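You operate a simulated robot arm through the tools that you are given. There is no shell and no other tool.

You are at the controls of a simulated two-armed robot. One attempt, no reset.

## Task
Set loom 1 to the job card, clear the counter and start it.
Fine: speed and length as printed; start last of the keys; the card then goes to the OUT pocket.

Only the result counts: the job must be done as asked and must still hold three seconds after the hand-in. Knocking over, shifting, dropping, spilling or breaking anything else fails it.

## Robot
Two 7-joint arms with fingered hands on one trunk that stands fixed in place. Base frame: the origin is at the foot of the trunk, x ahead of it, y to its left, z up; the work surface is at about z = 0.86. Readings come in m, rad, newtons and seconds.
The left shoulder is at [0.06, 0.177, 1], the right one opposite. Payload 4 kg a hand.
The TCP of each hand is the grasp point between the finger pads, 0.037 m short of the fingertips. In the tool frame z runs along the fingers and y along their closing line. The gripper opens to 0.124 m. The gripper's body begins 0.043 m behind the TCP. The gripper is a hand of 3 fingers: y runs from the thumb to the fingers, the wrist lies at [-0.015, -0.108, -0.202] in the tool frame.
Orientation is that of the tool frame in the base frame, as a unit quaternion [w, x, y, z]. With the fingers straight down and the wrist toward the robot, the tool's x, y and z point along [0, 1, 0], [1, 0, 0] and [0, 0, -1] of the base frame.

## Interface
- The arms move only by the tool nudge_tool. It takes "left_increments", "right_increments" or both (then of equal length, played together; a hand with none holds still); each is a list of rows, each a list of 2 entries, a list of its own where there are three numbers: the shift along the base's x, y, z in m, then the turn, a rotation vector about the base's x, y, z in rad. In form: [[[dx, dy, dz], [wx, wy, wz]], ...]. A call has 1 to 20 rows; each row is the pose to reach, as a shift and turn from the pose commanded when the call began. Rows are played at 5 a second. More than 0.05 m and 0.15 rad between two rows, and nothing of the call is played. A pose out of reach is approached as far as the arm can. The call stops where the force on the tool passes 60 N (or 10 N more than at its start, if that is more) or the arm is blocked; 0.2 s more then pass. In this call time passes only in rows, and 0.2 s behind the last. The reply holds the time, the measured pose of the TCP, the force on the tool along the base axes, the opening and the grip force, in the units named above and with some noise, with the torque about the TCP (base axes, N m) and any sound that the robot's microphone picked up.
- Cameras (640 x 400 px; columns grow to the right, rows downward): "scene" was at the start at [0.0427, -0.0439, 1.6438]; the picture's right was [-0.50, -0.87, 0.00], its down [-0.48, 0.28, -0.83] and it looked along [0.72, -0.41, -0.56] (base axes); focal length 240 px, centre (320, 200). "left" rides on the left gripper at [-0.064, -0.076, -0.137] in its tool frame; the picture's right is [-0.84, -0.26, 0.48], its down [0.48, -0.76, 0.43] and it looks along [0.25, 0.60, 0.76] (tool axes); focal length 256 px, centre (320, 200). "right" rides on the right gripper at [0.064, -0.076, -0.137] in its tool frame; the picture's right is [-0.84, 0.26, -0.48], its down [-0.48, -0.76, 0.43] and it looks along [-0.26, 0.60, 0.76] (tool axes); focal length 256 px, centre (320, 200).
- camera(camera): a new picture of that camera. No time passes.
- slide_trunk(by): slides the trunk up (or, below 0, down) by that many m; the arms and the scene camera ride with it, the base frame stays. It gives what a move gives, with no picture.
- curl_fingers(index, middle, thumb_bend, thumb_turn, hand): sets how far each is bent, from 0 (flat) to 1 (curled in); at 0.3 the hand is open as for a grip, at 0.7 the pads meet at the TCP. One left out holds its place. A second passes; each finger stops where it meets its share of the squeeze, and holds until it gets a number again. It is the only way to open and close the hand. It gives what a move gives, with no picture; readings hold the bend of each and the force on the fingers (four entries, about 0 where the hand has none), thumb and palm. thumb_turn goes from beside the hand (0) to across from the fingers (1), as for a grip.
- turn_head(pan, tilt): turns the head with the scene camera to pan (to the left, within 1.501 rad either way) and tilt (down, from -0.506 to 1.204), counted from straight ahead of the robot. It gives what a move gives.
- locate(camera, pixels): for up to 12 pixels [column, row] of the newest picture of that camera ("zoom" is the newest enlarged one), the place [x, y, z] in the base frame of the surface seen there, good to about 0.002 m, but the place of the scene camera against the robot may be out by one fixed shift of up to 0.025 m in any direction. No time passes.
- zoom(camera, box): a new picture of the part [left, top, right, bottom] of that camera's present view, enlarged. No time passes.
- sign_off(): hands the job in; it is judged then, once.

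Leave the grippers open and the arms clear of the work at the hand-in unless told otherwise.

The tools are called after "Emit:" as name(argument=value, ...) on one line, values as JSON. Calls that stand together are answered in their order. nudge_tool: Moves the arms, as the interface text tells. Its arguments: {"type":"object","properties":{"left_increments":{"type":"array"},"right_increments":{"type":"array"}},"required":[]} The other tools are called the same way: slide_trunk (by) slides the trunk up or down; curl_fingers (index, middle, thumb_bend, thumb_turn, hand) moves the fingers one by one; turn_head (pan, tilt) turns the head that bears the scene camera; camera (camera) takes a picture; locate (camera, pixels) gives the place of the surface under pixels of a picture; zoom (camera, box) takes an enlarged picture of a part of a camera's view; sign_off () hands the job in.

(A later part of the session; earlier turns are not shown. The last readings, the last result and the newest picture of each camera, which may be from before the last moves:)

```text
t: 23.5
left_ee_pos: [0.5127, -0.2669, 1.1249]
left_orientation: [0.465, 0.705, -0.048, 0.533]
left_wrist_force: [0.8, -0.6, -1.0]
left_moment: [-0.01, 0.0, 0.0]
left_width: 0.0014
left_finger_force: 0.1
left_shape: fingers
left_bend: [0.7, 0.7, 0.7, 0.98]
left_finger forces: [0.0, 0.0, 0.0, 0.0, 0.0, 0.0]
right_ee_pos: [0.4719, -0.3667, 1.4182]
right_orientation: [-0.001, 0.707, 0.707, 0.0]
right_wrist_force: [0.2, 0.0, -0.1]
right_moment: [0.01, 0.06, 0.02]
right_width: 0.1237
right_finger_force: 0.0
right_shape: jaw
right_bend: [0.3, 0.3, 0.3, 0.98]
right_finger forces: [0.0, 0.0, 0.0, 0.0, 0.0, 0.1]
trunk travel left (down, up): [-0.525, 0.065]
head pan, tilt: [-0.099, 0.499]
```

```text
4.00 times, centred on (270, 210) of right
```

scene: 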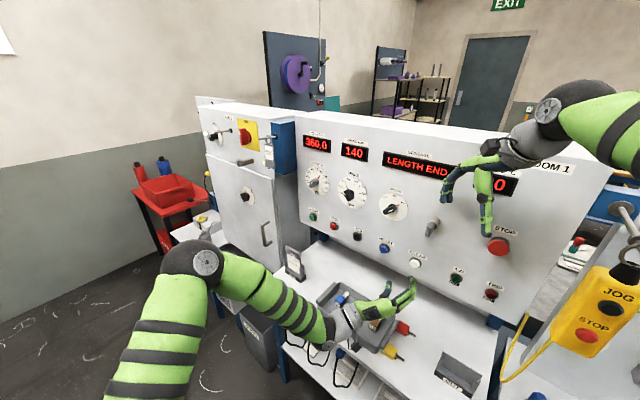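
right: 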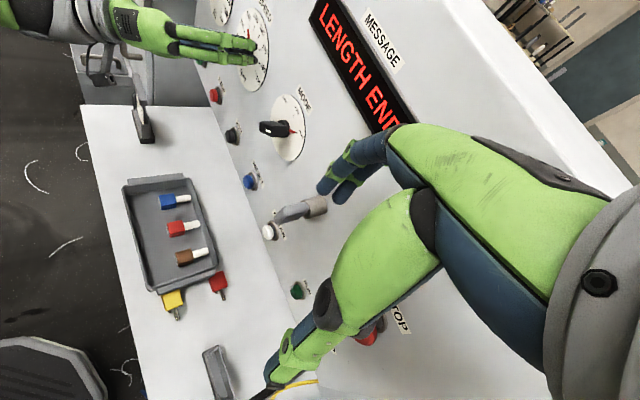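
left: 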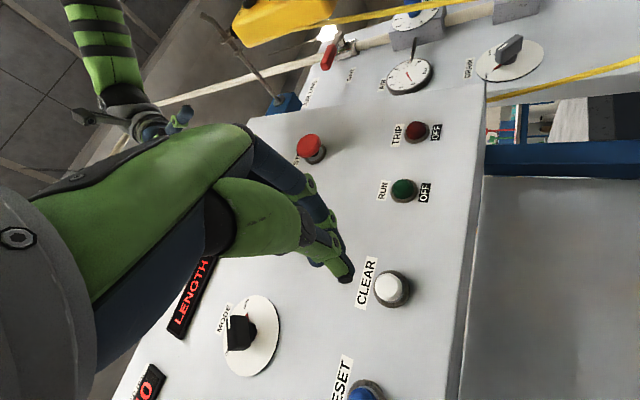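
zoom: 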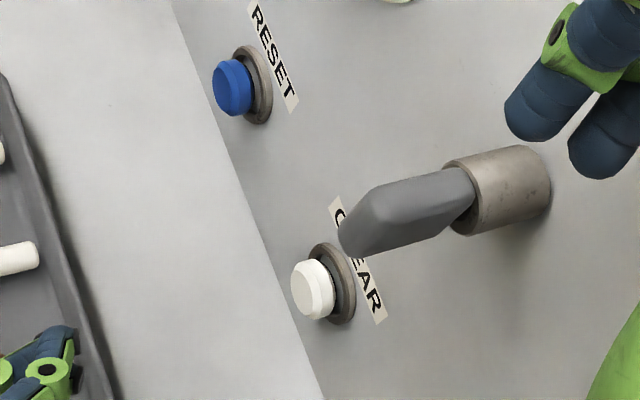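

Now I pick the pixels from what I see: right zoom CLEAR face (312,290), RESET face (233,87).

Emit:
locate(camera="zoom", pixels=[[308, 290], [316, 275], [316, 305], [300, 290], [230, 87], [236, 70], [236, 105]])

Emit:
zoom(camera="scene", box=[370, 180, 450, 280])

Emit:
locate(camera="zoom", pixels=[[337, 335], [322, 332], [352, 338], [338, 322], [336, 350], [213, 278], [104, 228], [228, 78], [258, 76], [282, 97], [130, 55], [240, 50]])

```text
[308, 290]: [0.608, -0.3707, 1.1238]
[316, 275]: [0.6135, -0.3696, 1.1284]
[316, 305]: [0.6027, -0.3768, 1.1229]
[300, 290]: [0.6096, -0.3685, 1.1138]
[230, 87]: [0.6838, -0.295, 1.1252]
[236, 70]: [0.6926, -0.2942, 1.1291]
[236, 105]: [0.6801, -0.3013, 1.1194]
```

```text
4.00 times, centred on (410, 230) of scene
```

zoom: 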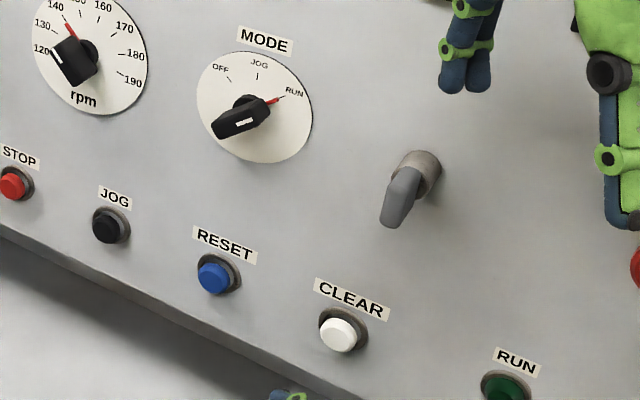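

```text
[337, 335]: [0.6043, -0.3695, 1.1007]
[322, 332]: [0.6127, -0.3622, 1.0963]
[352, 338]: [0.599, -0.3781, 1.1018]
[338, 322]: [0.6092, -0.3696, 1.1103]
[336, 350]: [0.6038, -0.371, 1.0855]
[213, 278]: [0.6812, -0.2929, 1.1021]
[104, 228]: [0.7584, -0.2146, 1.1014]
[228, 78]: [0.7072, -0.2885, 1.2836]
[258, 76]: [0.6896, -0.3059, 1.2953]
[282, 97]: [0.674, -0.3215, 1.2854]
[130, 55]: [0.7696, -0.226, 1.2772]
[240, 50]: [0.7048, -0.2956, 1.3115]
```

The readings disagree by about 1 cm; I check the left camera in its present pose against the MODE dial (known to be at z≈1.284 like the others).

Emit:
zoom(camera="left", box=[210, 280, 300, 390])

```text
3.64 times, centred on (255, 335) of left
```

zoom: 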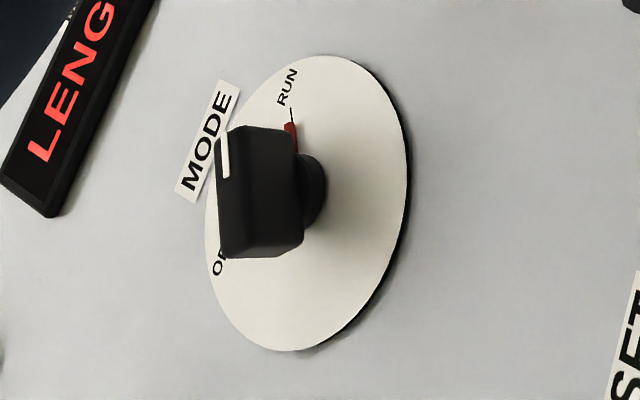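

Emit:
locate(camera="zoom", pixels=[[335, 60], [285, 347], [210, 230], [400, 170], [290, 112], [320, 190], [232, 130], [215, 250], [300, 250]])

```text
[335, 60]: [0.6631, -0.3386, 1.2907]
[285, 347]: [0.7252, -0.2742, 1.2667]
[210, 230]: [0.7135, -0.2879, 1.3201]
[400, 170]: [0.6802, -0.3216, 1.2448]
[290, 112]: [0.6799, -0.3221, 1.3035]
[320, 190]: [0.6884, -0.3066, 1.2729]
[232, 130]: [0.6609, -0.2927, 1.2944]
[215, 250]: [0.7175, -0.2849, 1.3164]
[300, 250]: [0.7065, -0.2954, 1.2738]
```

The close-range left view (well conditioned) puts CLEAR at z≈1.113; the far, steep views are poorly conditioned in z. I aim at z=1.115, u=-0.170. First I locate my own fingertip at (345,277) to know how far it reaches.

Emit:
locate(camera="left", pixels=[[344, 277], [340, 272], [336, 262], [332, 268], [347, 270], [388, 288], [386, 290]])

Emit:
zoom(camera="left", box=[300, 220, 400, 310])

```text
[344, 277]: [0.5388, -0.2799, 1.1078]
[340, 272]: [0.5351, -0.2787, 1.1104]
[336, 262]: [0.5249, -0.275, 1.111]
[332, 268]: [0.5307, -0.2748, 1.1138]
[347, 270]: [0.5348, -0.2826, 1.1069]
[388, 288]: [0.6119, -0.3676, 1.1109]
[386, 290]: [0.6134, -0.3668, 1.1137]
```

```text
4.44 times, centred on (350, 265) of left
```

zoom: 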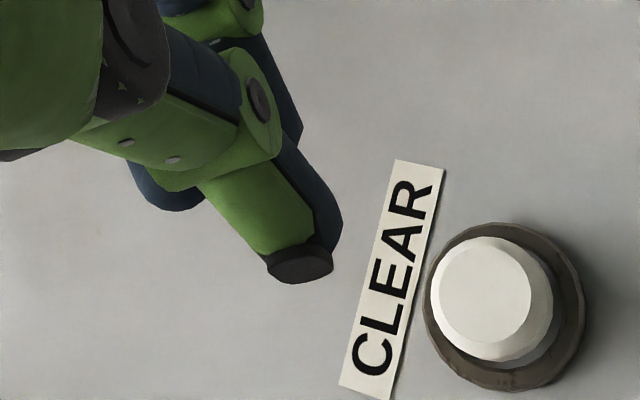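

The tip cluster straddles the tool axis. I approach CLEAR to leave about 1 cm gap (TCP n=-0.645, u=-0.170, z=1.114).

Emit:
nudge_tool(left_increments=[[[0.0212, -0.023, -0.0037], [0, 0, 0]], [[0.0424, -0.046, -0.0073], [0, 0, 0]], [[0.0636, -0.069, -0.011], [0, 0, 0]]])

Emit:
camera(camera="left")

Emit:
zoom(camera="scene", box=[370, 210, 470, 300])

Emit:
zoom(camera="right", box=[210, 180, 310, 280])

```text
t: 24.3
left_ee_pos: [0.578, -0.3358, 1.1135]
left_orientation: [0.465, 0.706, -0.048, 0.532]
left_wrist_force: [-0.3, 0.8, 0.3]
left_moment: [-0.02, 0.01, 0.02]
left_width: 0.0017
left_finger_force: 0.2
left_shape: fingers
left_bend: [0.7, 0.7, 0.7, 0.98]
left_finger forces: [0.1, 0.0, 0.1, 0.0, 0.0, 0.1]
right_ee_pos: [0.4749, -0.3673, 1.4194]
right_orientation: [0.0, 0.707, 0.707, 0.001]
right_wrist_force: [-0.2, -1.0, 0.7]
right_moment: [0.02, -0.02, 0.0]
right_width: 0.1236
right_finger_force: 0.1
right_shape: jaw
right_bend: [0.3, 0.3, 0.3, 0.98]
right_finger forces: [0.0, 0.1, 0.1, 0.0, 0.0, 0.0]
trunk travel left (down, up): [-0.525, 0.065]
head pan, tilt: [-0.099, 0.499]
```

```text
taken
```

left: 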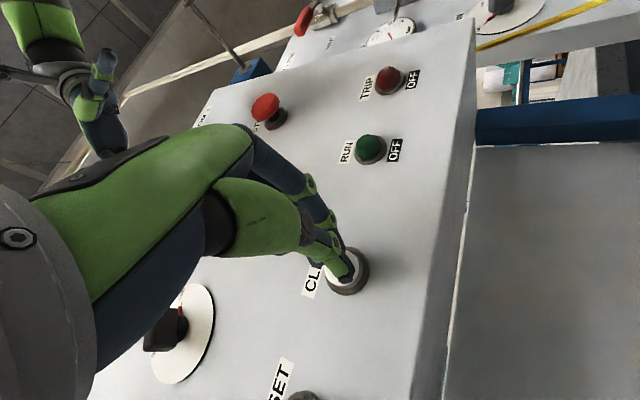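

```text
4.44 times, centred on (420, 255) of scene
```

zoom: 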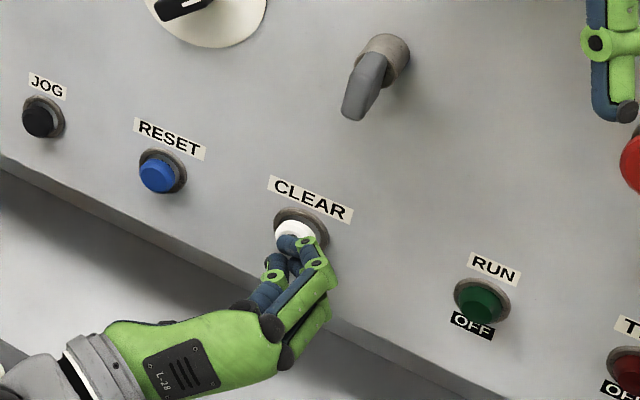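

```text
4.00 times, centred on (260, 230) of right
```

zoom: 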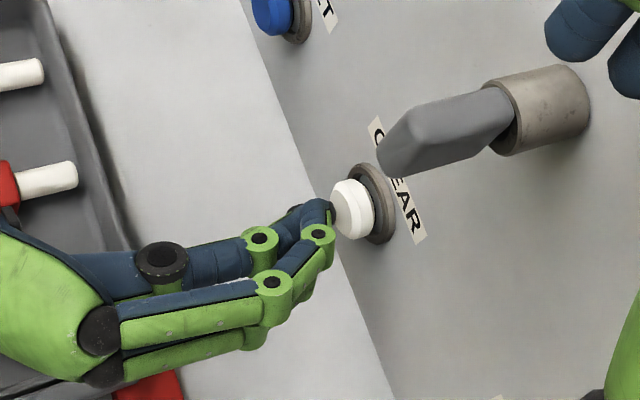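

The tip is right before the CLEAR button. I zoom in the left view to check centring.

Emit:
zoom(camera="left", box=[300, 230, 400, 310])

Emit:
locate(camera="zoom", pixels=[[320, 290], [380, 270], [395, 180], [300, 320], [265, 320], [330, 250], [345, 180]])

```text
5.00 times, centred on (350, 270) of left
```

zoom: 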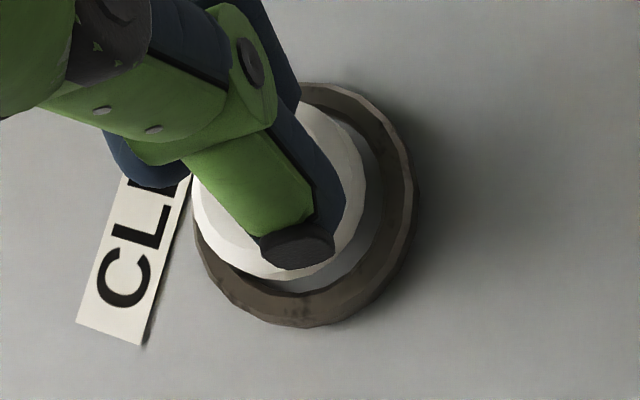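

```text
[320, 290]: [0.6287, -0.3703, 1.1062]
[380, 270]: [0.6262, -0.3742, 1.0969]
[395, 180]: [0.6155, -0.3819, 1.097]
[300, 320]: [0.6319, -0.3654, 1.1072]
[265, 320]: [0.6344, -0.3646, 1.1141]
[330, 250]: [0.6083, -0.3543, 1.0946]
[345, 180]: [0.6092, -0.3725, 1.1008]
```

The tool axis meets the cap within 3 mm of its centre. I press forward in small steps (up to 17 mm, about 7 mm past contact) and then back out in the same call.

Emit:
nudge_tool(left_increments=[[[0.0042, -0.0042, 0], [0, 0, 0]], [[0.0071, -0.0071, 0], [0, 0, 0]], [[0.0092, -0.0092, 0], [0, 0, 0]], [[0.0106, -0.0106, 0], [0, 0, 0]], [[0.012, -0.012, 0], [0, 0, 0]]])

Emit:
zoom(camera="scene", box=[295, 120, 475, 280])

```text
t: 25.5
left_ee_pos: [0.5865, -0.3473, 1.1133]
left_orientation: [0.465, 0.706, -0.047, 0.532]
left_wrist_force: [-6.8, 8.8, -0.1]
left_moment: [0.02, -0.02, 0.04]
left_width: 0.0011
left_finger_force: 5.2
left_shape: fingers
left_bend: [0.7, 0.7, 0.7, 0.98]
left_finger forces: [2.9, 0.1, 0.1, 0.0, 7.8, 0.0]
right_ee_pos: [0.4716, -0.3648, 1.4206]
right_orientation: [0.0, 0.707, 0.708, 0.0]
right_wrist_force: [0.1, -0.4, -0.7]
right_moment: [0.0, -0.02, -0.01]
right_width: 0.1238
right_finger_force: 0.0
right_shape: jaw
right_bend: [0.3, 0.3, 0.3, 0.98]
right_finger forces: [0.1, 0.0, 0.1, 0.0, 0.0, 0.0]
trunk travel left (down, up): [-0.525, 0.065]
head pan, tilt: [-0.099, 0.499]
heard: click
```

```text
2.50 times, centred on (385, 200) of scene
```

zoom: 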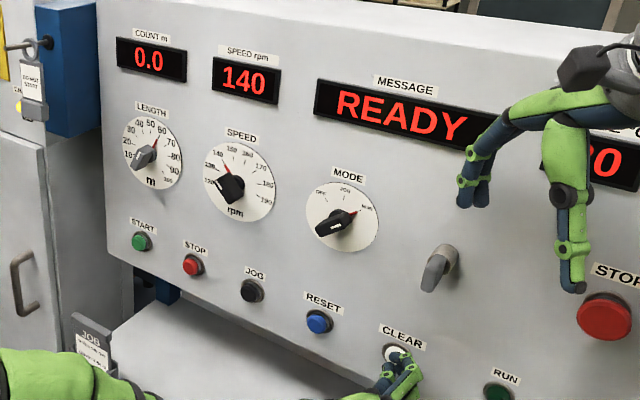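

Click heard; COUNT shows 0.0 and MESSAGE reads READY. Next START. I retreat 0.21 m from the panel, then travel left 0.43 m while rolling the hand counter-clockwise (wrist to the right, so it stays level above the card stand).

Emit:
nudge_tool(left_increments=[[[-0.0297, 0.0297, 0], [0, 0, 0]], [[-0.0594, 0.0594, 0], [0, 0, 0]], [[-0.0891, 0.0891, 0], [0, 0, 0]], [[-0.1188, 0.1188, 0], [0, 0, 0]], [[-0.1485, 0.1485, 0], [0, 0, 0]], [[-0.1281, 0.1689, 0.0013], [-0.0981, 0.0981, 0]], [[-0.1077, 0.1893, 0.0026], [-0.1961, 0.1961, 0]], [[-0.0873, 0.2097, 0.0039], [-0.2942, 0.2942, 0]], [[-0.0669, 0.2301, 0.0052], [-0.3923, 0.3923, 0]], [[-0.0465, 0.2505, 0.0065], [-0.4904, 0.4904, 0]], [[-0.026, 0.271, 0.0078], [-0.5884, 0.5884, 0]], [[-0.0056, 0.2914, 0.0091], [-0.6865, 0.6865, 0]], [[0.0148, 0.3118, 0.0104], [-0.7846, 0.7846, 0]], [[0.0352, 0.3322, 0.0117], [-0.8826, 0.8826, 0]], [[0.0556, 0.3526, 0.013], [-0.9807, 0.9807, 0]], [[0.076, 0.373, 0.0143], [-1.0788, 1.0788, 0]], [[0.0964, 0.3934, 0.0156], [-1.1768, 1.1768, 0]], [[0.1168, 0.4138, 0.0169], [-1.2749, 1.2749, 0]], [[0.1372, 0.4342, 0.0182], [-1.373, 1.373, 0]]])

Emit:
camera(camera="left")

Emit:
camera(camera="scene")

```text
t: 29.5
left_ee_pos: [0.7266, 0.0868, 1.1284]
left_orientation: [0.702, 0.437, 0.556, -0.085]
left_wrist_force: [0.9, -0.8, -0.4]
left_moment: [0.03, 0.01, -0.02]
left_width: 0.0013
left_finger_force: 0.0
left_shape: fingers
left_bend: [0.7, 0.7, 0.7, 0.98]
left_finger forces: [0.0, 0.0, 0.1, 0.1, 0.0, 0.0]
right_ee_pos: [0.4736, -0.366, 1.4194]
right_orientation: [0.001, 0.707, 0.707, 0.0]
right_wrist_force: [0.6, 0.0, 1.2]
right_moment: [0.0, 0.01, -0.02]
right_width: 0.1236
right_finger_force: 0.0
right_shape: jaw
right_bend: [0.3, 0.3, 0.3, 0.98]
right_finger forces: [0.0, 0.1, 0.1, 0.1, 0.0, 0.0]
trunk travel left (down, up): [-0.525, 0.065]
head pan, tilt: [-0.099, 0.499]
```

```text
taken
```

left: 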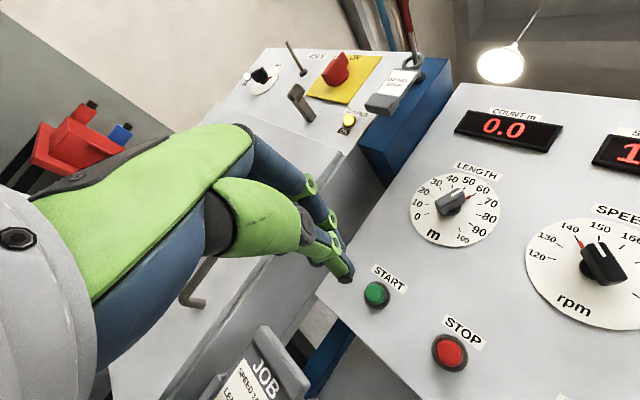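

```text
taken
```

scene: 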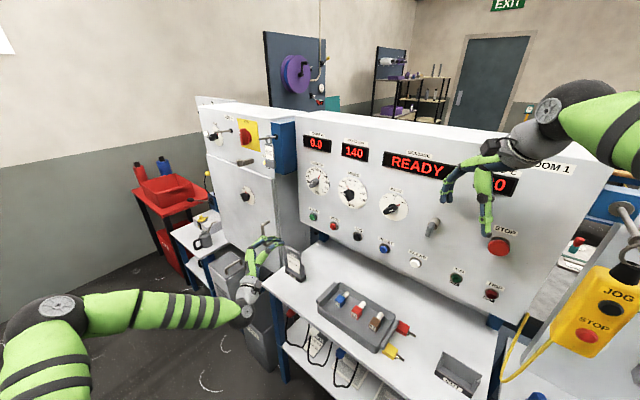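

The hand is clear; START is at (376,294) and the JOB card at the bottom (265,375). I locate them.

Emit:
zoom(camera="left", box=[340, 260, 420, 330])

Emit:
locate(camera="left", pixels=[[376, 294], [370, 294], [382, 294], [376, 288], [376, 300], [260, 330], [300, 372], [290, 350], [265, 365], [240, 385], [450, 353]])

```text
5.71 times, centred on (380, 295) of left
```

zoom: 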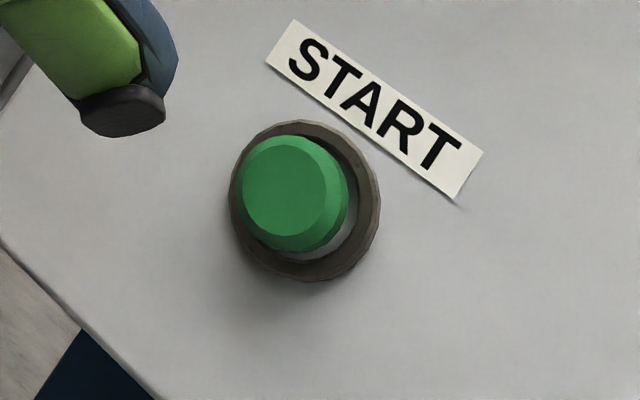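

```text
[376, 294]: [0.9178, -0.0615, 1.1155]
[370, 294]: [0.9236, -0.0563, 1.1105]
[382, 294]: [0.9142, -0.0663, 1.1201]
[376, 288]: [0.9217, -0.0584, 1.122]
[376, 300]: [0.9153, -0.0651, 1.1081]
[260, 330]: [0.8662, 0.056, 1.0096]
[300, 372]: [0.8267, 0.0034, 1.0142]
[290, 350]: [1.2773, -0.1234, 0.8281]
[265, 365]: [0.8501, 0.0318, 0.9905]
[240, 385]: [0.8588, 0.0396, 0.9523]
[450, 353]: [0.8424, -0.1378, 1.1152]
```

START's face centre is at u=-0.607, n=-0.693, z=1.114; the card's top is at z≈1.014 beneath. I roll the hand to level (φ=-90°) and advance to about 4 cm before the key.

Emit:
nudge_tool(left_increments=[[[0.0057, 0.0057, -0.0009], [-0.0963, 0.0963, 0]], [[0.0113, 0.0113, -0.0017], [-0.1926, 0.1926, 0]], [[0.017, 0.017, -0.0026], [-0.2889, 0.2889, 0]], [[0.0226, 0.0226, -0.0034], [-0.3852, 0.3852, 0]], [[0.0509, -0.0057, -0.0034], [-0.3852, 0.3852, 0]], [[0.0792, -0.034, -0.007], [-0.3852, 0.3852, 0]], [[0.1075, -0.0623, -0.0107], [-0.3852, 0.3852, 0]], [[0.1358, -0.0906, -0.0144], [-0.3852, 0.3852, 0]]])

Emit:
camera(camera="left")

Emit:
camera(camera="scene")

```text
t: 31.3
left_ee_pos: [0.8583, -0.005, 1.1164]
left_orientation: [0.654, 0.272, 0.653, -0.269]
left_wrist_force: [-0.9, -0.3, 0.5]
left_moment: [0.02, -0.02, 0.0]
left_width: 0.001
left_finger_force: 0.0
left_shape: fingers
left_bend: [0.7, 0.7, 0.7, 0.98]
left_finger forces: [0.1, 0.1, 0.0, 0.2, 0.1, 0.1]
right_ee_pos: [0.4732, -0.3666, 1.4196]
right_orientation: [0.0, 0.708, 0.707, 0.0]
right_wrist_force: [0.1, 1.0, 0.1]
right_moment: [0.02, 0.05, 0.0]
right_width: 0.1236
right_finger_force: 0.1
right_shape: jaw
right_bend: [0.3, 0.3, 0.3, 0.98]
right_finger forces: [0.1, 0.0, 0.1, 0.0, 0.0, 0.0]
trunk travel left (down, up): [-0.525, 0.065]
head pan, tilt: [-0.099, 0.499]
```

```text
taken
```

left: 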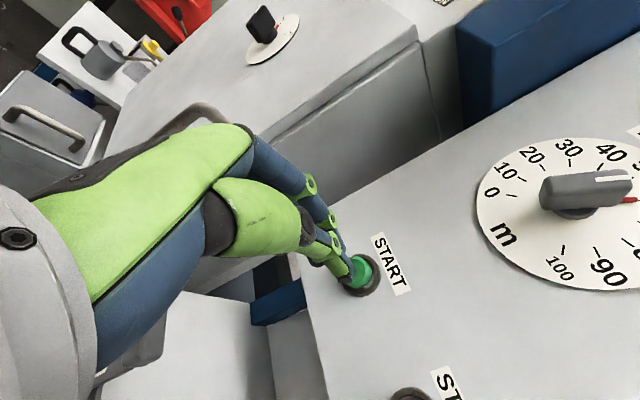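

```text
taken
```

scene: 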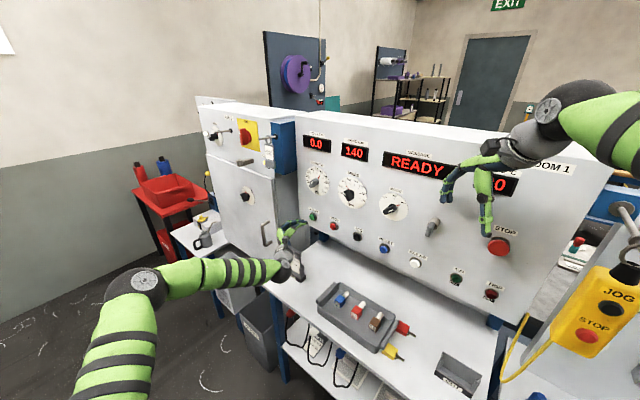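

READY still shows. I check the centring on START and clearance to the card.

Emit:
zoom(camera="left", box=[310, 220, 410, 310])

Emit:
zoom(camera="scene", box=[240, 200, 340, 290])

Emit:
locate(camera="left", pixels=[[372, 272], [378, 275], [365, 285], [355, 268], [345, 265]])

```text
4.44 times, centred on (360, 265) of left
```

zoom: 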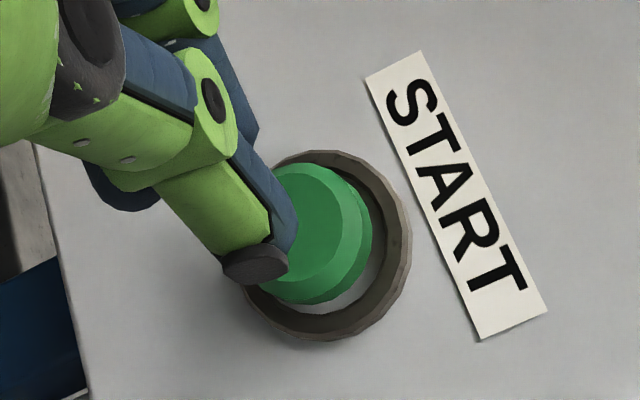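

```text
4.44 times, centred on (290, 245) of scene
```

zoom: 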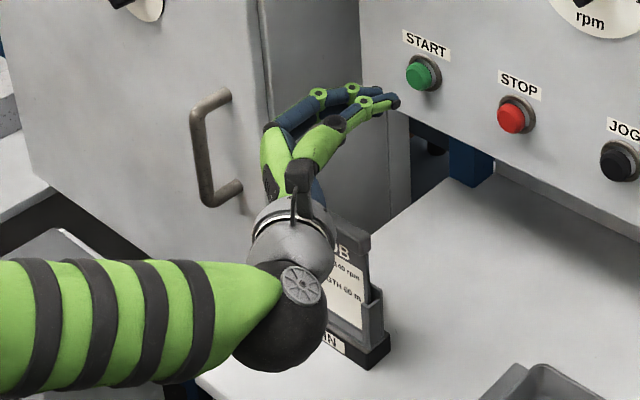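

```text
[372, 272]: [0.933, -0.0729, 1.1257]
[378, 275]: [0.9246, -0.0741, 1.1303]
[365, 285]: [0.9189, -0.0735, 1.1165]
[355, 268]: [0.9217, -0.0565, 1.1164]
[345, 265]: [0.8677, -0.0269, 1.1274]
```

Centring is within about 5 mm; I shift 5 mm left and press START in small steps.

Emit:
nudge_tool(left_increments=[[[0.0176, -0.0106, 0], [0, 0, 0]], [[0.0282, -0.0212, 0], [0, 0, 0]], [[0.0332, -0.0262, 0], [0, 0, 0]], [[0.036, -0.029, 0], [0, 0, 0]], [[0.0381, -0.0311, 0], [0, 0, 0]], [[0.0403, -0.0333, 0], [0, 0, 0]]])

Emit:
camera(camera="scene")

Emit:
zoom(camera="left", box=[310, 220, 410, 310])

```text
t: 32.7
left_ee_pos: [0.899, -0.0345, 1.1176]
left_orientation: [0.653, 0.272, 0.653, -0.269]
left_wrist_force: [-11.6, 9.1, -0.5]
left_moment: [-0.04, -0.05, -0.1]
left_width: 0.0007
left_finger_force: 7.2
left_shape: fingers
left_bend: [0.7, 0.7, 0.7, 0.98]
left_finger forces: [3.8, 0.0, 0.1, 0.0, 10.3, 0.0]
right_ee_pos: [0.4723, -0.3643, 1.4198]
right_orientation: [0.0, 0.707, 0.707, 0.0]
right_wrist_force: [0.4, 0.2, 0.1]
right_moment: [0.01, 0.0, -0.02]
right_width: 0.1237
right_finger_force: 0.1
right_shape: jaw
right_bend: [0.3, 0.3, 0.3, 0.98]
right_finger forces: [0.0, 0.0, 0.1, 0.0, 0.0, 0.0]
trunk travel left (down, up): [-0.525, 0.065]
head pan, tilt: [-0.099, 0.499]
heard: click
```

```text
taken
```

scene: 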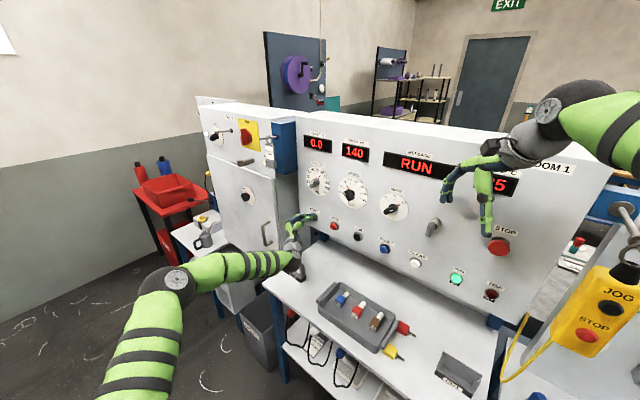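

```text
4.44 times, centred on (360, 265) of left
```

zoom: 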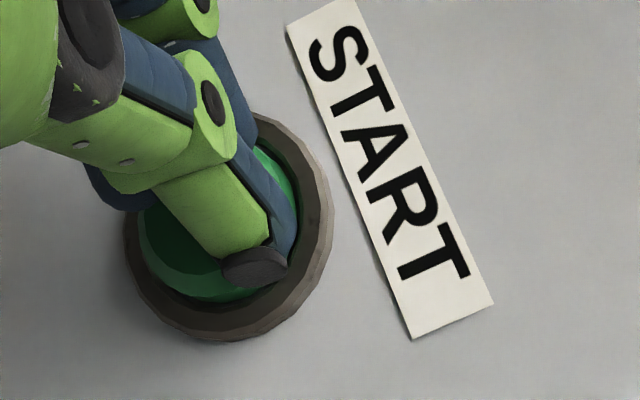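

Click heard: MESSAGE shows RUN, the RUN lamp is lit, speed 140, count 0.0. Now I withdraw straight back 0.2 m, then turn the left hand to point down (closing line along the card's thickness) for picking up the card.

Emit:
nudge_tool(left_increments=[[[-0.0283, 0.0283, 0], [0, 0, 0]], [[-0.0566, 0.0566, 0], [0, 0, 0]], [[-0.0848, 0.0848, 0], [0, 0, 0]], [[-0.1131, 0.1131, 0], [0, 0, 0]], [[-0.1414, 0.1414, 0], [0, 0, 0]], [[-0.1391, 0.1402, 0.0056], [0.114, 0, -0.0806]], [[-0.1368, 0.1389, 0.0111], [0.228, 0, -0.1612]], [[-0.1344, 0.1377, 0.0167], [0.342, 0, -0.2418]], [[-0.1321, 0.1365, 0.0223], [0.456, 0, -0.3224]], [[-0.1298, 0.1352, 0.0279], [0.57, 0, -0.4031]], [[-0.1275, 0.134, 0.0334], [0.684, 0, -0.4837]], [[-0.1252, 0.1328, 0.039], [0.798, 0, -0.5643]], [[-0.1228, 0.1316, 0.0446], [0.912, 0, -0.6449]], [[-0.1205, 0.1303, 0.0501], [1.026, 0, -0.7255]], [[-0.1182, 0.1291, 0.0557], [1.14, 0, -0.8061]], [[-0.1159, 0.1279, 0.0613], [1.254, 0, -0.8867]], [[-0.1136, 0.1266, 0.0668], [1.368, 0, -0.9673]], [[-0.1112, 0.1254, 0.0724], [1.482, 0, -1.048]], [[-0.1089, 0.1242, 0.078], [1.596, 0, -1.1286]], [[-0.1066, 0.1229, 0.0836], [1.71, 0, -1.2092]]])

Emit:
camera(camera="left")

Emit:
camera(camera="scene")

```text
t: 36.9
left_ee_pos: [0.7934, 0.0849, 1.2003]
left_orientation: [-0.002, 0.925, 0.38, 0.001]
left_wrist_force: [0.4, -0.2, 0.5]
left_moment: [0.01, 0.03, 0.04]
left_width: 0.0008
left_finger_force: 0.1
left_shape: fingers
left_bend: [0.7, 0.7, 0.7, 0.98]
left_finger forces: [0.1, 0.0, 0.0, 0.1, 0.0, 0.0]
right_ee_pos: [0.4734, -0.3676, 1.4185]
right_orientation: [0.0, 0.707, 0.707, 0.0]
right_wrist_force: [-0.4, -0.7, 0.1]
right_moment: [-0.05, 0.0, 0.02]
right_width: 0.1235
right_finger_force: 0.1
right_shape: jaw
right_bend: [0.3, 0.3, 0.3, 0.98]
right_finger forces: [0.0, 0.0, 0.1, 0.0, 0.0, 0.1]
trunk travel left (down, up): [-0.525, 0.065]
head pan, tilt: [-0.099, 0.499]
```

```text
taken
```

left: 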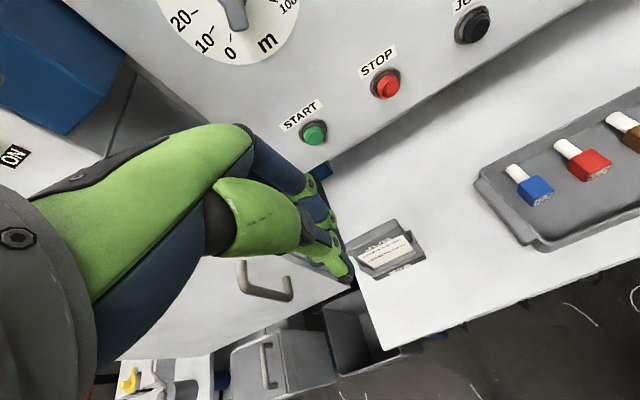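

```text
taken
```

scene: 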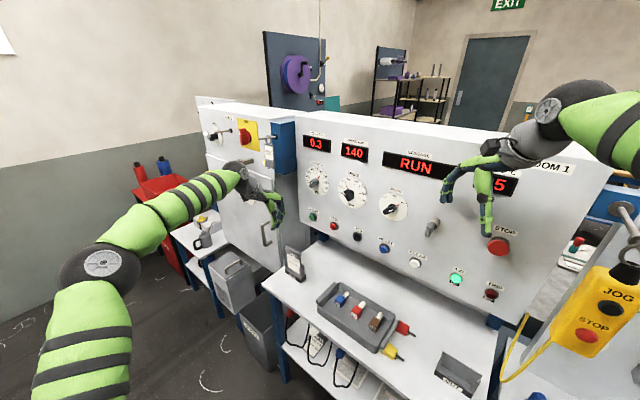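

The machine runs (COUNT 0.3). The hand points down now. I open the fingers to 0.5 and zoom on the card at (385,250) and on the OUT pocket at (460,370) in the scene.

Emit:
curl_fingers(hand="left", index=0.5, middle=0.5, thumb_bend=0.5)

Emit:
zoom(camera="left", box=[330, 205, 450, 295])

Emit:
zoom(camera="scene", box=[270, 230, 330, 290])

Emit:
zoom(camera="right", box=[180, 320, 280, 400])

```text
t: 37.9
left_ee_pos: [0.7941, 0.0858, 1.1992]
left_orientation: [-0.001, 0.924, 0.381, 0.0]
left_wrist_force: [-0.2, -0.2, -0.4]
left_moment: [0.03, 0.0, 0.01]
left_width: 0.062
left_finger_force: 0.1
left_shape: fingers
left_bend: [0.5, 0.5, 0.5, 0.98]
left_finger forces: [0.1, 0.0, 0.0, 0.1, 0.0, 0.0]
right_ee_pos: [0.4717, -0.366, 1.4189]
right_orientation: [0.0, 0.707, 0.707, 0.0]
right_wrist_force: [0.3, -0.2, -0.8]
right_moment: [-0.02, 0.02, -0.02]
right_width: 0.1237
right_finger_force: 0.1
right_shape: jaw
right_bend: [0.3, 0.3, 0.3, 0.98]
right_finger forces: [0.0, 0.0, 0.1, 0.1, 0.0, 0.0]
trunk travel left (down, up): [-0.525, 0.065]
head pan, tilt: [-0.099, 0.499]
```

```text
4.44 times, centred on (390, 250) of left
```

zoom: 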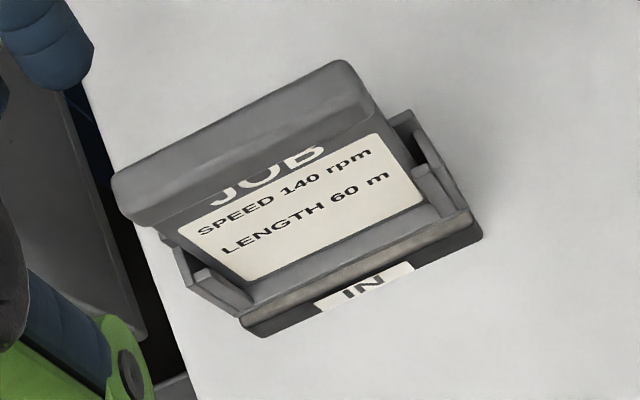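

```text
6.67 times, centred on (300, 260) of scene
```

zoom: 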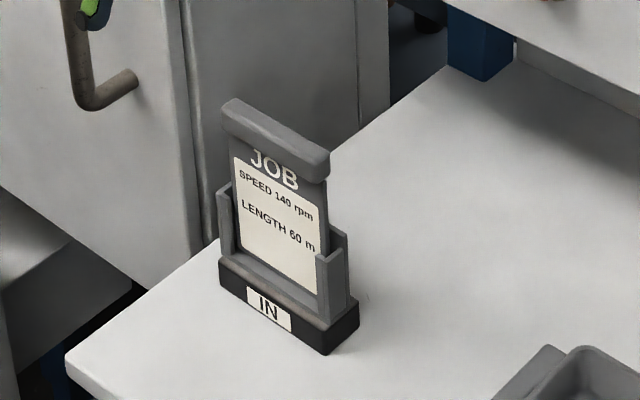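

```text
5.00 times, centred on (230, 360) of right
```

zoom: 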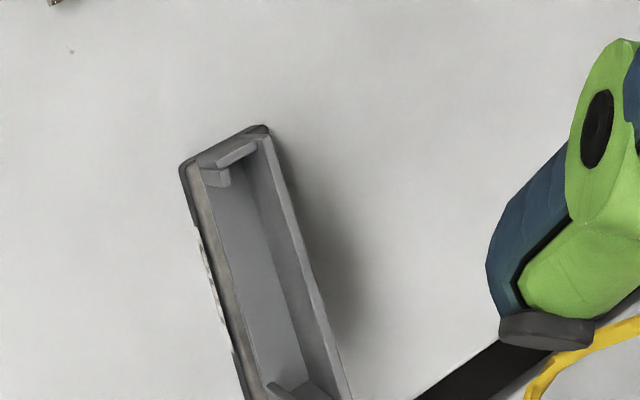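

I measure the card: top bar ends, face corners, and the stand.

Emit:
zoom(camera="left", box=[330, 205, 450, 295])

Emit:
locate(camera="zoom", pixels=[[122, 185], [345, 70], [135, 215], [372, 105], [240, 130], [250, 155], [190, 235], [370, 145], [255, 275], [415, 195], [250, 330], [475, 235]])

```text
4.44 times, centred on (390, 250) of left
```

zoom: 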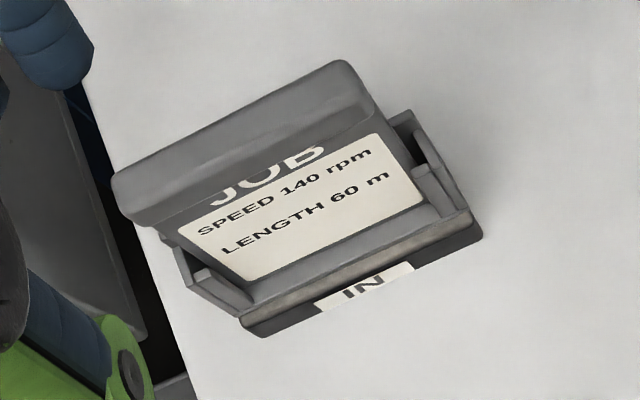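

```text
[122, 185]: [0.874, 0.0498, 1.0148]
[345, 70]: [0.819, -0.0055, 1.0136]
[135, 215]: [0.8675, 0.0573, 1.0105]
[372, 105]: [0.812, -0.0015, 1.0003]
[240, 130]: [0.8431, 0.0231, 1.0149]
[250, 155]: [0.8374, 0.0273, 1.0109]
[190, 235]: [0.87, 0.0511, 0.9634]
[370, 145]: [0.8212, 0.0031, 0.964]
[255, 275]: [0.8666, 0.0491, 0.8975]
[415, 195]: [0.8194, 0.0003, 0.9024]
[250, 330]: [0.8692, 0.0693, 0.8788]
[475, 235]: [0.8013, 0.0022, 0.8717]
```

The card stands vertical, face parallel to the panel at n=-0.5785; its top bar spans u -0.654..-0.574 (centre -0.614), n about -0.572..-0.588, top z=1.015. I move above it and come down to z=1.09 with fingers 6 cm open.

Emit:
nudge_tool(left_increments=[[[0.0168, -0.0205, 0], [0, 0, 0]], [[0.0337, -0.0409, 0], [0, 0, 0]], [[0.0505, -0.0614, 0], [0, 0, 0]], [[0.0505, -0.0614, -0.037], [0, 0, 0]], [[0.0505, -0.0614, -0.074], [0, 0, 0]], [[0.0505, -0.0614, -0.107], [0, 0, 0]]])

Emit:
camera(camera="left")

Emit:
zoom(camera="scene", box=[250, 200, 340, 290])

```text
t: 39.3
left_ee_pos: [0.8432, 0.0237, 1.0923]
left_orientation: [0.0, 0.925, 0.381, 0.0]
left_wrist_force: [-0.4, 0.1, 0.7]
left_moment: [-0.02, 0.0, -0.03]
left_width: 0.0622
left_finger_force: 0.1
left_shape: fingers
left_bend: [0.5, 0.5, 0.5, 0.98]
left_finger forces: [0.0, 0.0, 0.0, 0.0, 0.1, 0.1]
right_ee_pos: [0.4724, -0.366, 1.4194]
right_orientation: [0.0, 0.708, 0.707, 0.0]
right_wrist_force: [0.4, -0.4, 0.5]
right_moment: [0.0, 0.03, 0.0]
right_width: 0.1239
right_finger_force: 0.0
right_shape: jaw
right_bend: [0.3, 0.3, 0.3, 0.98]
right_finger forces: [0.0, 0.0, 0.0, 0.0, 0.0, 0.0]
trunk travel left (down, up): [-0.525, 0.065]
head pan, tilt: [-0.099, 0.499]
```

```text
taken
```

left: 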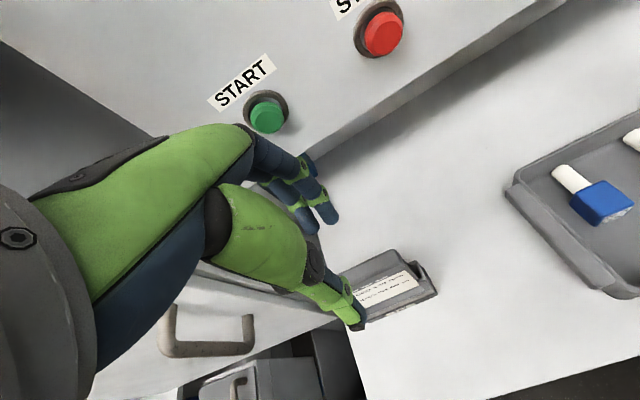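

```text
4.44 times, centred on (295, 245) of scene
```

zoom: 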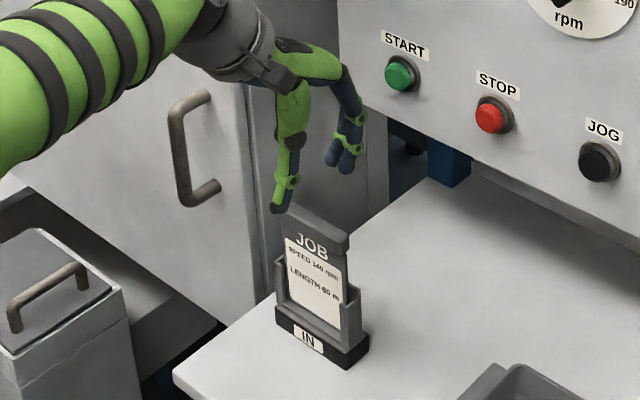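

I zoom in the left view to check that the tool axis (predicted at about (353,274) at the bar's height) is over the bar's centre.

Emit:
zoom(camera="left", box=[300, 220, 450, 340])

Emit:
locate(camera="zoom", pixels=[[335, 130], [250, 160], [300, 140], [310, 170], [380, 120], [345, 160], [400, 200], [480, 170], [280, 120]])

```text
3.33 times, centred on (375, 280) of left
```

zoom: 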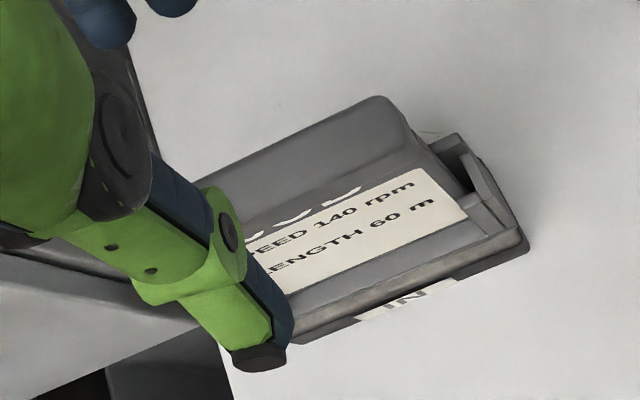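

```text
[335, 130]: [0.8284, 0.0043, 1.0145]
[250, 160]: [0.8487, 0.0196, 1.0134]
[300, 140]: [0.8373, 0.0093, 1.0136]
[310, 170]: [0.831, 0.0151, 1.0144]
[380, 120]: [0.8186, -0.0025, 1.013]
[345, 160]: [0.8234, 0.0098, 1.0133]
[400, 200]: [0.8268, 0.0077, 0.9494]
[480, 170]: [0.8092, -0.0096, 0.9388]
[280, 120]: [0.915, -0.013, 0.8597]
```

The bar is centred at n=-0.580, u=-0.614; my TCP is at n=-0.5795, u=-0.613. I go straight down to z=1.002.

Emit:
nudge_tool(left_increments=[[[0, 0, -0.03], [0, 0, 0]], [[0, 0, -0.06], [0, 0, 0]], [[0, 0, -0.09], [0, 0, 0]]])

Emit:
camera(camera="left")

Emit:
zoom(camera="scene", box=[250, 200, 340, 290])

```text
t: 40.1
left_ee_pos: [0.8442, 0.0232, 1.0027]
left_orientation: [-0.001, 0.925, 0.381, 0.0]
left_wrist_force: [-0.2, -0.2, 0.0]
left_moment: [-0.01, 0.06, 0.0]
left_width: 0.0623
left_finger_force: 0.0
left_shape: fingers
left_bend: [0.5, 0.5, 0.5, 0.98]
left_finger forces: [0.0, 0.0, 0.1, 0.0, 0.1, 0.0]
right_ee_pos: [0.4727, -0.3667, 1.4177]
right_orientation: [0.0, 0.708, 0.707, -0.001]
right_wrist_force: [0.8, 0.2, -1.1]
right_moment: [0.01, 0.04, -0.03]
right_width: 0.1237
right_finger_force: 0.0
right_shape: jaw
right_bend: [0.3, 0.3, 0.3, 0.98]
right_finger forces: [0.1, 0.1, 0.0, 0.0, 0.0, 0.1]
trunk travel left (down, up): [-0.525, 0.065]
head pan, tilt: [-0.099, 0.499]
```

```text
taken
```

left: 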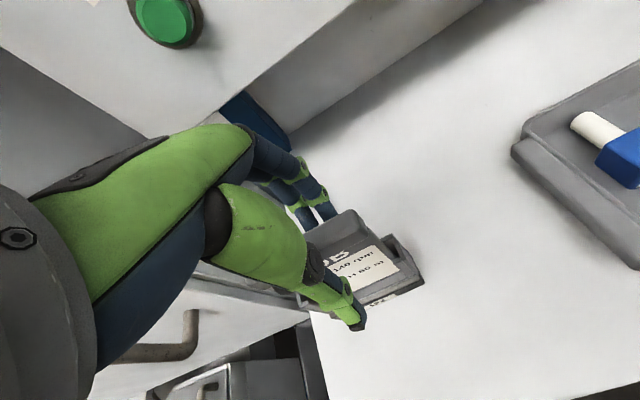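

```text
4.44 times, centred on (295, 245) of scene
```

zoom: 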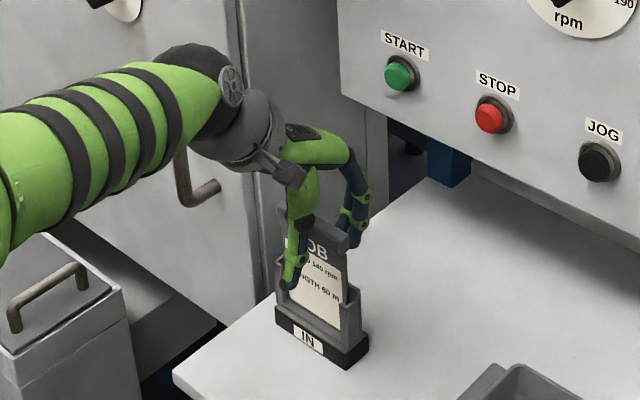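

Thumb in front, fingers behind the card's bar, no contact yet. I close the hand on the bar.

Emit:
curl_fingers(hand="left", index=0.75, middle=0.75, thumb_bend=0.75)

Emit:
camera(camera="left")

Emit:
zoom(camera="scene", box=[250, 200, 340, 290])

```text
t: 41.1
left_ee_pos: [0.8428, 0.021, 1.0022]
left_orientation: [-0.001, 0.924, 0.381, 0.0]
left_wrist_force: [2.4, -1.1, -1.6]
left_moment: [-0.46, -0.28, -0.19]
left_width: 0.0107
left_finger_force: 23.1
left_shape: fingers
left_bend: [0.65, 0.66, 0.67, 0.97]
left_finger forces: [12.0, 13.3, 0.0, 0.0, 21.0, 0.1]
right_ee_pos: [0.4738, -0.3663, 1.4189]
right_orientation: [0.0, 0.707, 0.707, 0.001]
right_wrist_force: [-0.2, 0.2, 0.8]
right_moment: [0.01, -0.02, -0.03]
right_width: 0.1239
right_finger_force: 0.1
right_shape: jaw
right_bend: [0.3, 0.3, 0.3, 0.98]
right_finger forces: [0.0, 0.0, 0.1, 0.0, 0.1, 0.1]
trunk travel left (down, up): [-0.525, 0.065]
head pan, tilt: [-0.099, 0.499]
```

```text
taken
```

left: 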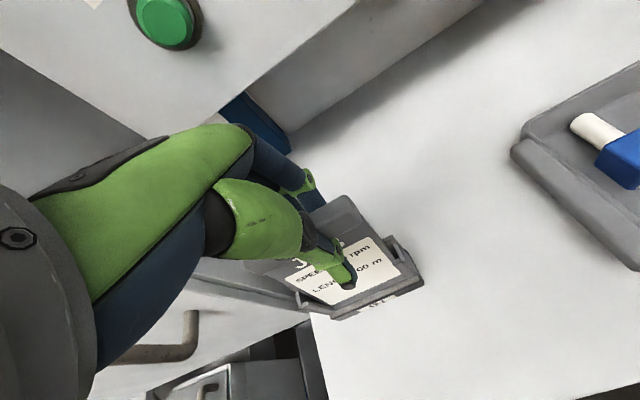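

```text
4.44 times, centred on (295, 245) of scene
```

zoom: 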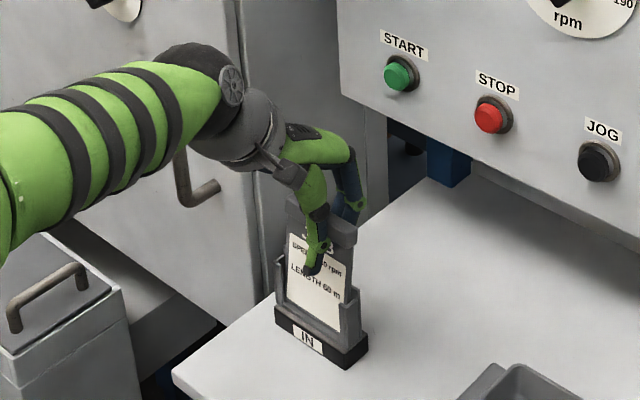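

Gripped with tips on the plate under the bar (25 N). I lift straight up slowly, 0.02 m a row, to 0.12 m.

Emit:
nudge_tool(left_increments=[[[0, 0, 0.01], [0, 0, 0]], [[0, 0, 0.025], [0, 0, 0]], [[0, 0, 0.045], [0, 0, 0]], [[0, 0, 0.065], [0, 0, 0]], [[0, 0, 0.085], [0, 0, 0]], [[0, 0, 0.105], [0, 0, 0]], [[0, 0, 0.125], [0, 0, 0]]])

Emit:
camera(camera="left")

Emit:
camera(camera="scene")

```text
t: 42.7
left_ee_pos: [0.8457, 0.023, 1.1273]
left_orientation: [-0.001, 0.925, 0.381, 0.0]
left_wrist_force: [0.7, 0.9, -0.4]
left_moment: [0.02, 0.02, 0.01]
left_width: 0.0044
left_finger_force: 18.0
left_shape: fingers
left_bend: [0.72, 0.72, 0.68, 0.97]
left_finger forces: [12.1, 6.2, 0.0, 0.0, 17.2, 0.0]
right_ee_pos: [0.4727, -0.366, 1.4185]
right_orientation: [0.0, 0.707, 0.707, 0.0]
right_wrist_force: [0.2, -0.6, -0.4]
right_moment: [0.03, -0.01, -0.03]
right_width: 0.1238
right_finger_force: 0.0
right_shape: jaw
right_bend: [0.3, 0.3, 0.3, 0.98]
right_finger forces: [0.0, 0.1, 0.1, 0.0, 0.0, 0.0]
trunk travel left (down, up): [-0.525, 0.065]
head pan, tilt: [-0.099, 0.499]
```

```text
taken
```

left: 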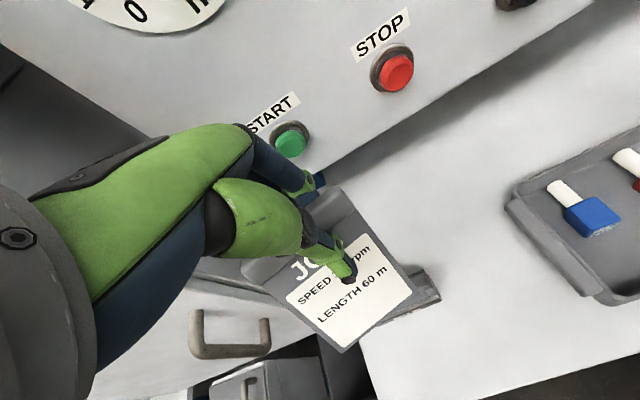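

```text
taken
```

scene: 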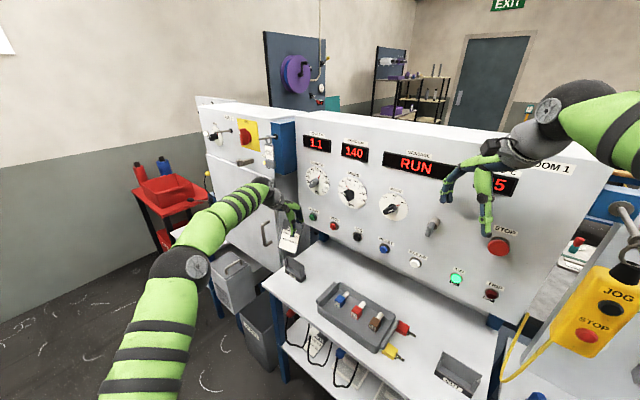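

The card is out of the IN stand, held. I zoom to see how it hangs and measure its corners.

Emit:
zoom(camera="left", box=[230, 170, 450, 360])

Emit:
zoom(camera="scene", box=[260, 180, 330, 290])

```text
2.11 times, centred on (340, 265) of left
```

zoom: 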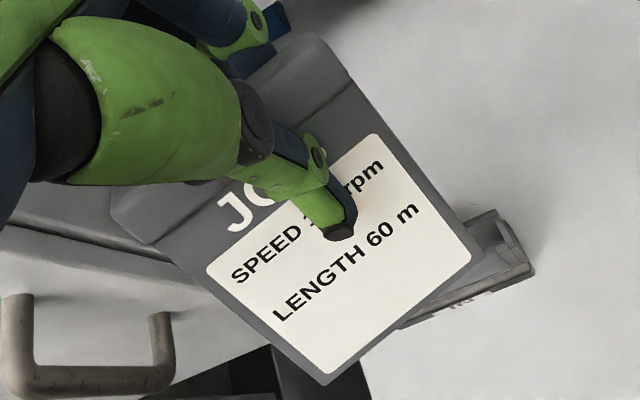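

```text
3.64 times, centred on (295, 235) of scene
```

zoom: 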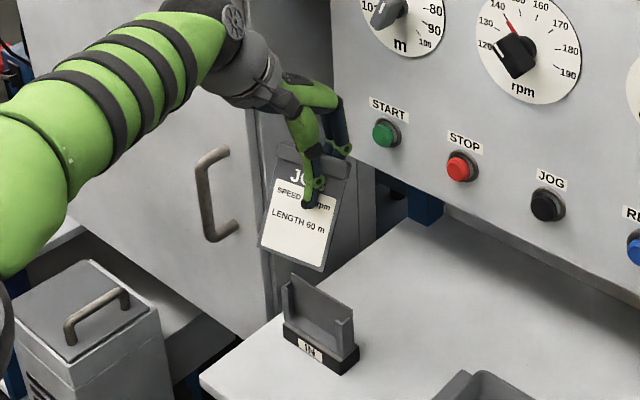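

Emit:
zoom(camera="left", box=[230, 170, 450, 360])

Emit:
locate(camera="zoom", pixels=[[325, 378], [476, 258], [165, 258], [375, 138], [208, 272], [465, 250], [325, 368], [130, 225], [340, 75], [300, 55], [400, 190], [270, 310]])

```text
2.11 times, centred on (340, 265) of left
```

zoom: 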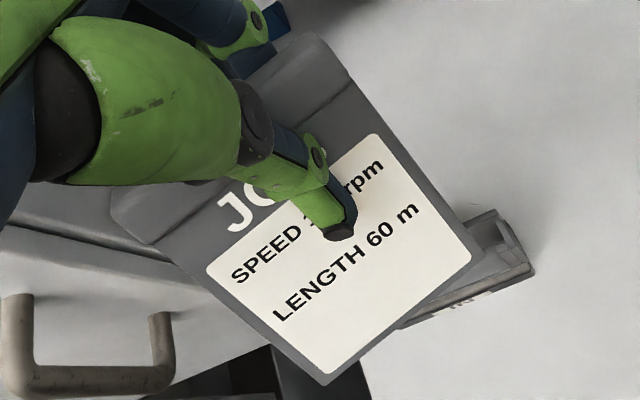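

```text
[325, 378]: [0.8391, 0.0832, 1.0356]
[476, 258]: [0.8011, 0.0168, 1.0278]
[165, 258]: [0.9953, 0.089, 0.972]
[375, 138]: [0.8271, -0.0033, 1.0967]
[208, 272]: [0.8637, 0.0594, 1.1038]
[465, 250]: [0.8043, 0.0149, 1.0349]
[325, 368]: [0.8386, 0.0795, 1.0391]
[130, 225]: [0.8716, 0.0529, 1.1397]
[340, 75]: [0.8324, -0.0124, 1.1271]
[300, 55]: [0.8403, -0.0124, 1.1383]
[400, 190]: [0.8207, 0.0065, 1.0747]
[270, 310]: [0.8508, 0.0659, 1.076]
```

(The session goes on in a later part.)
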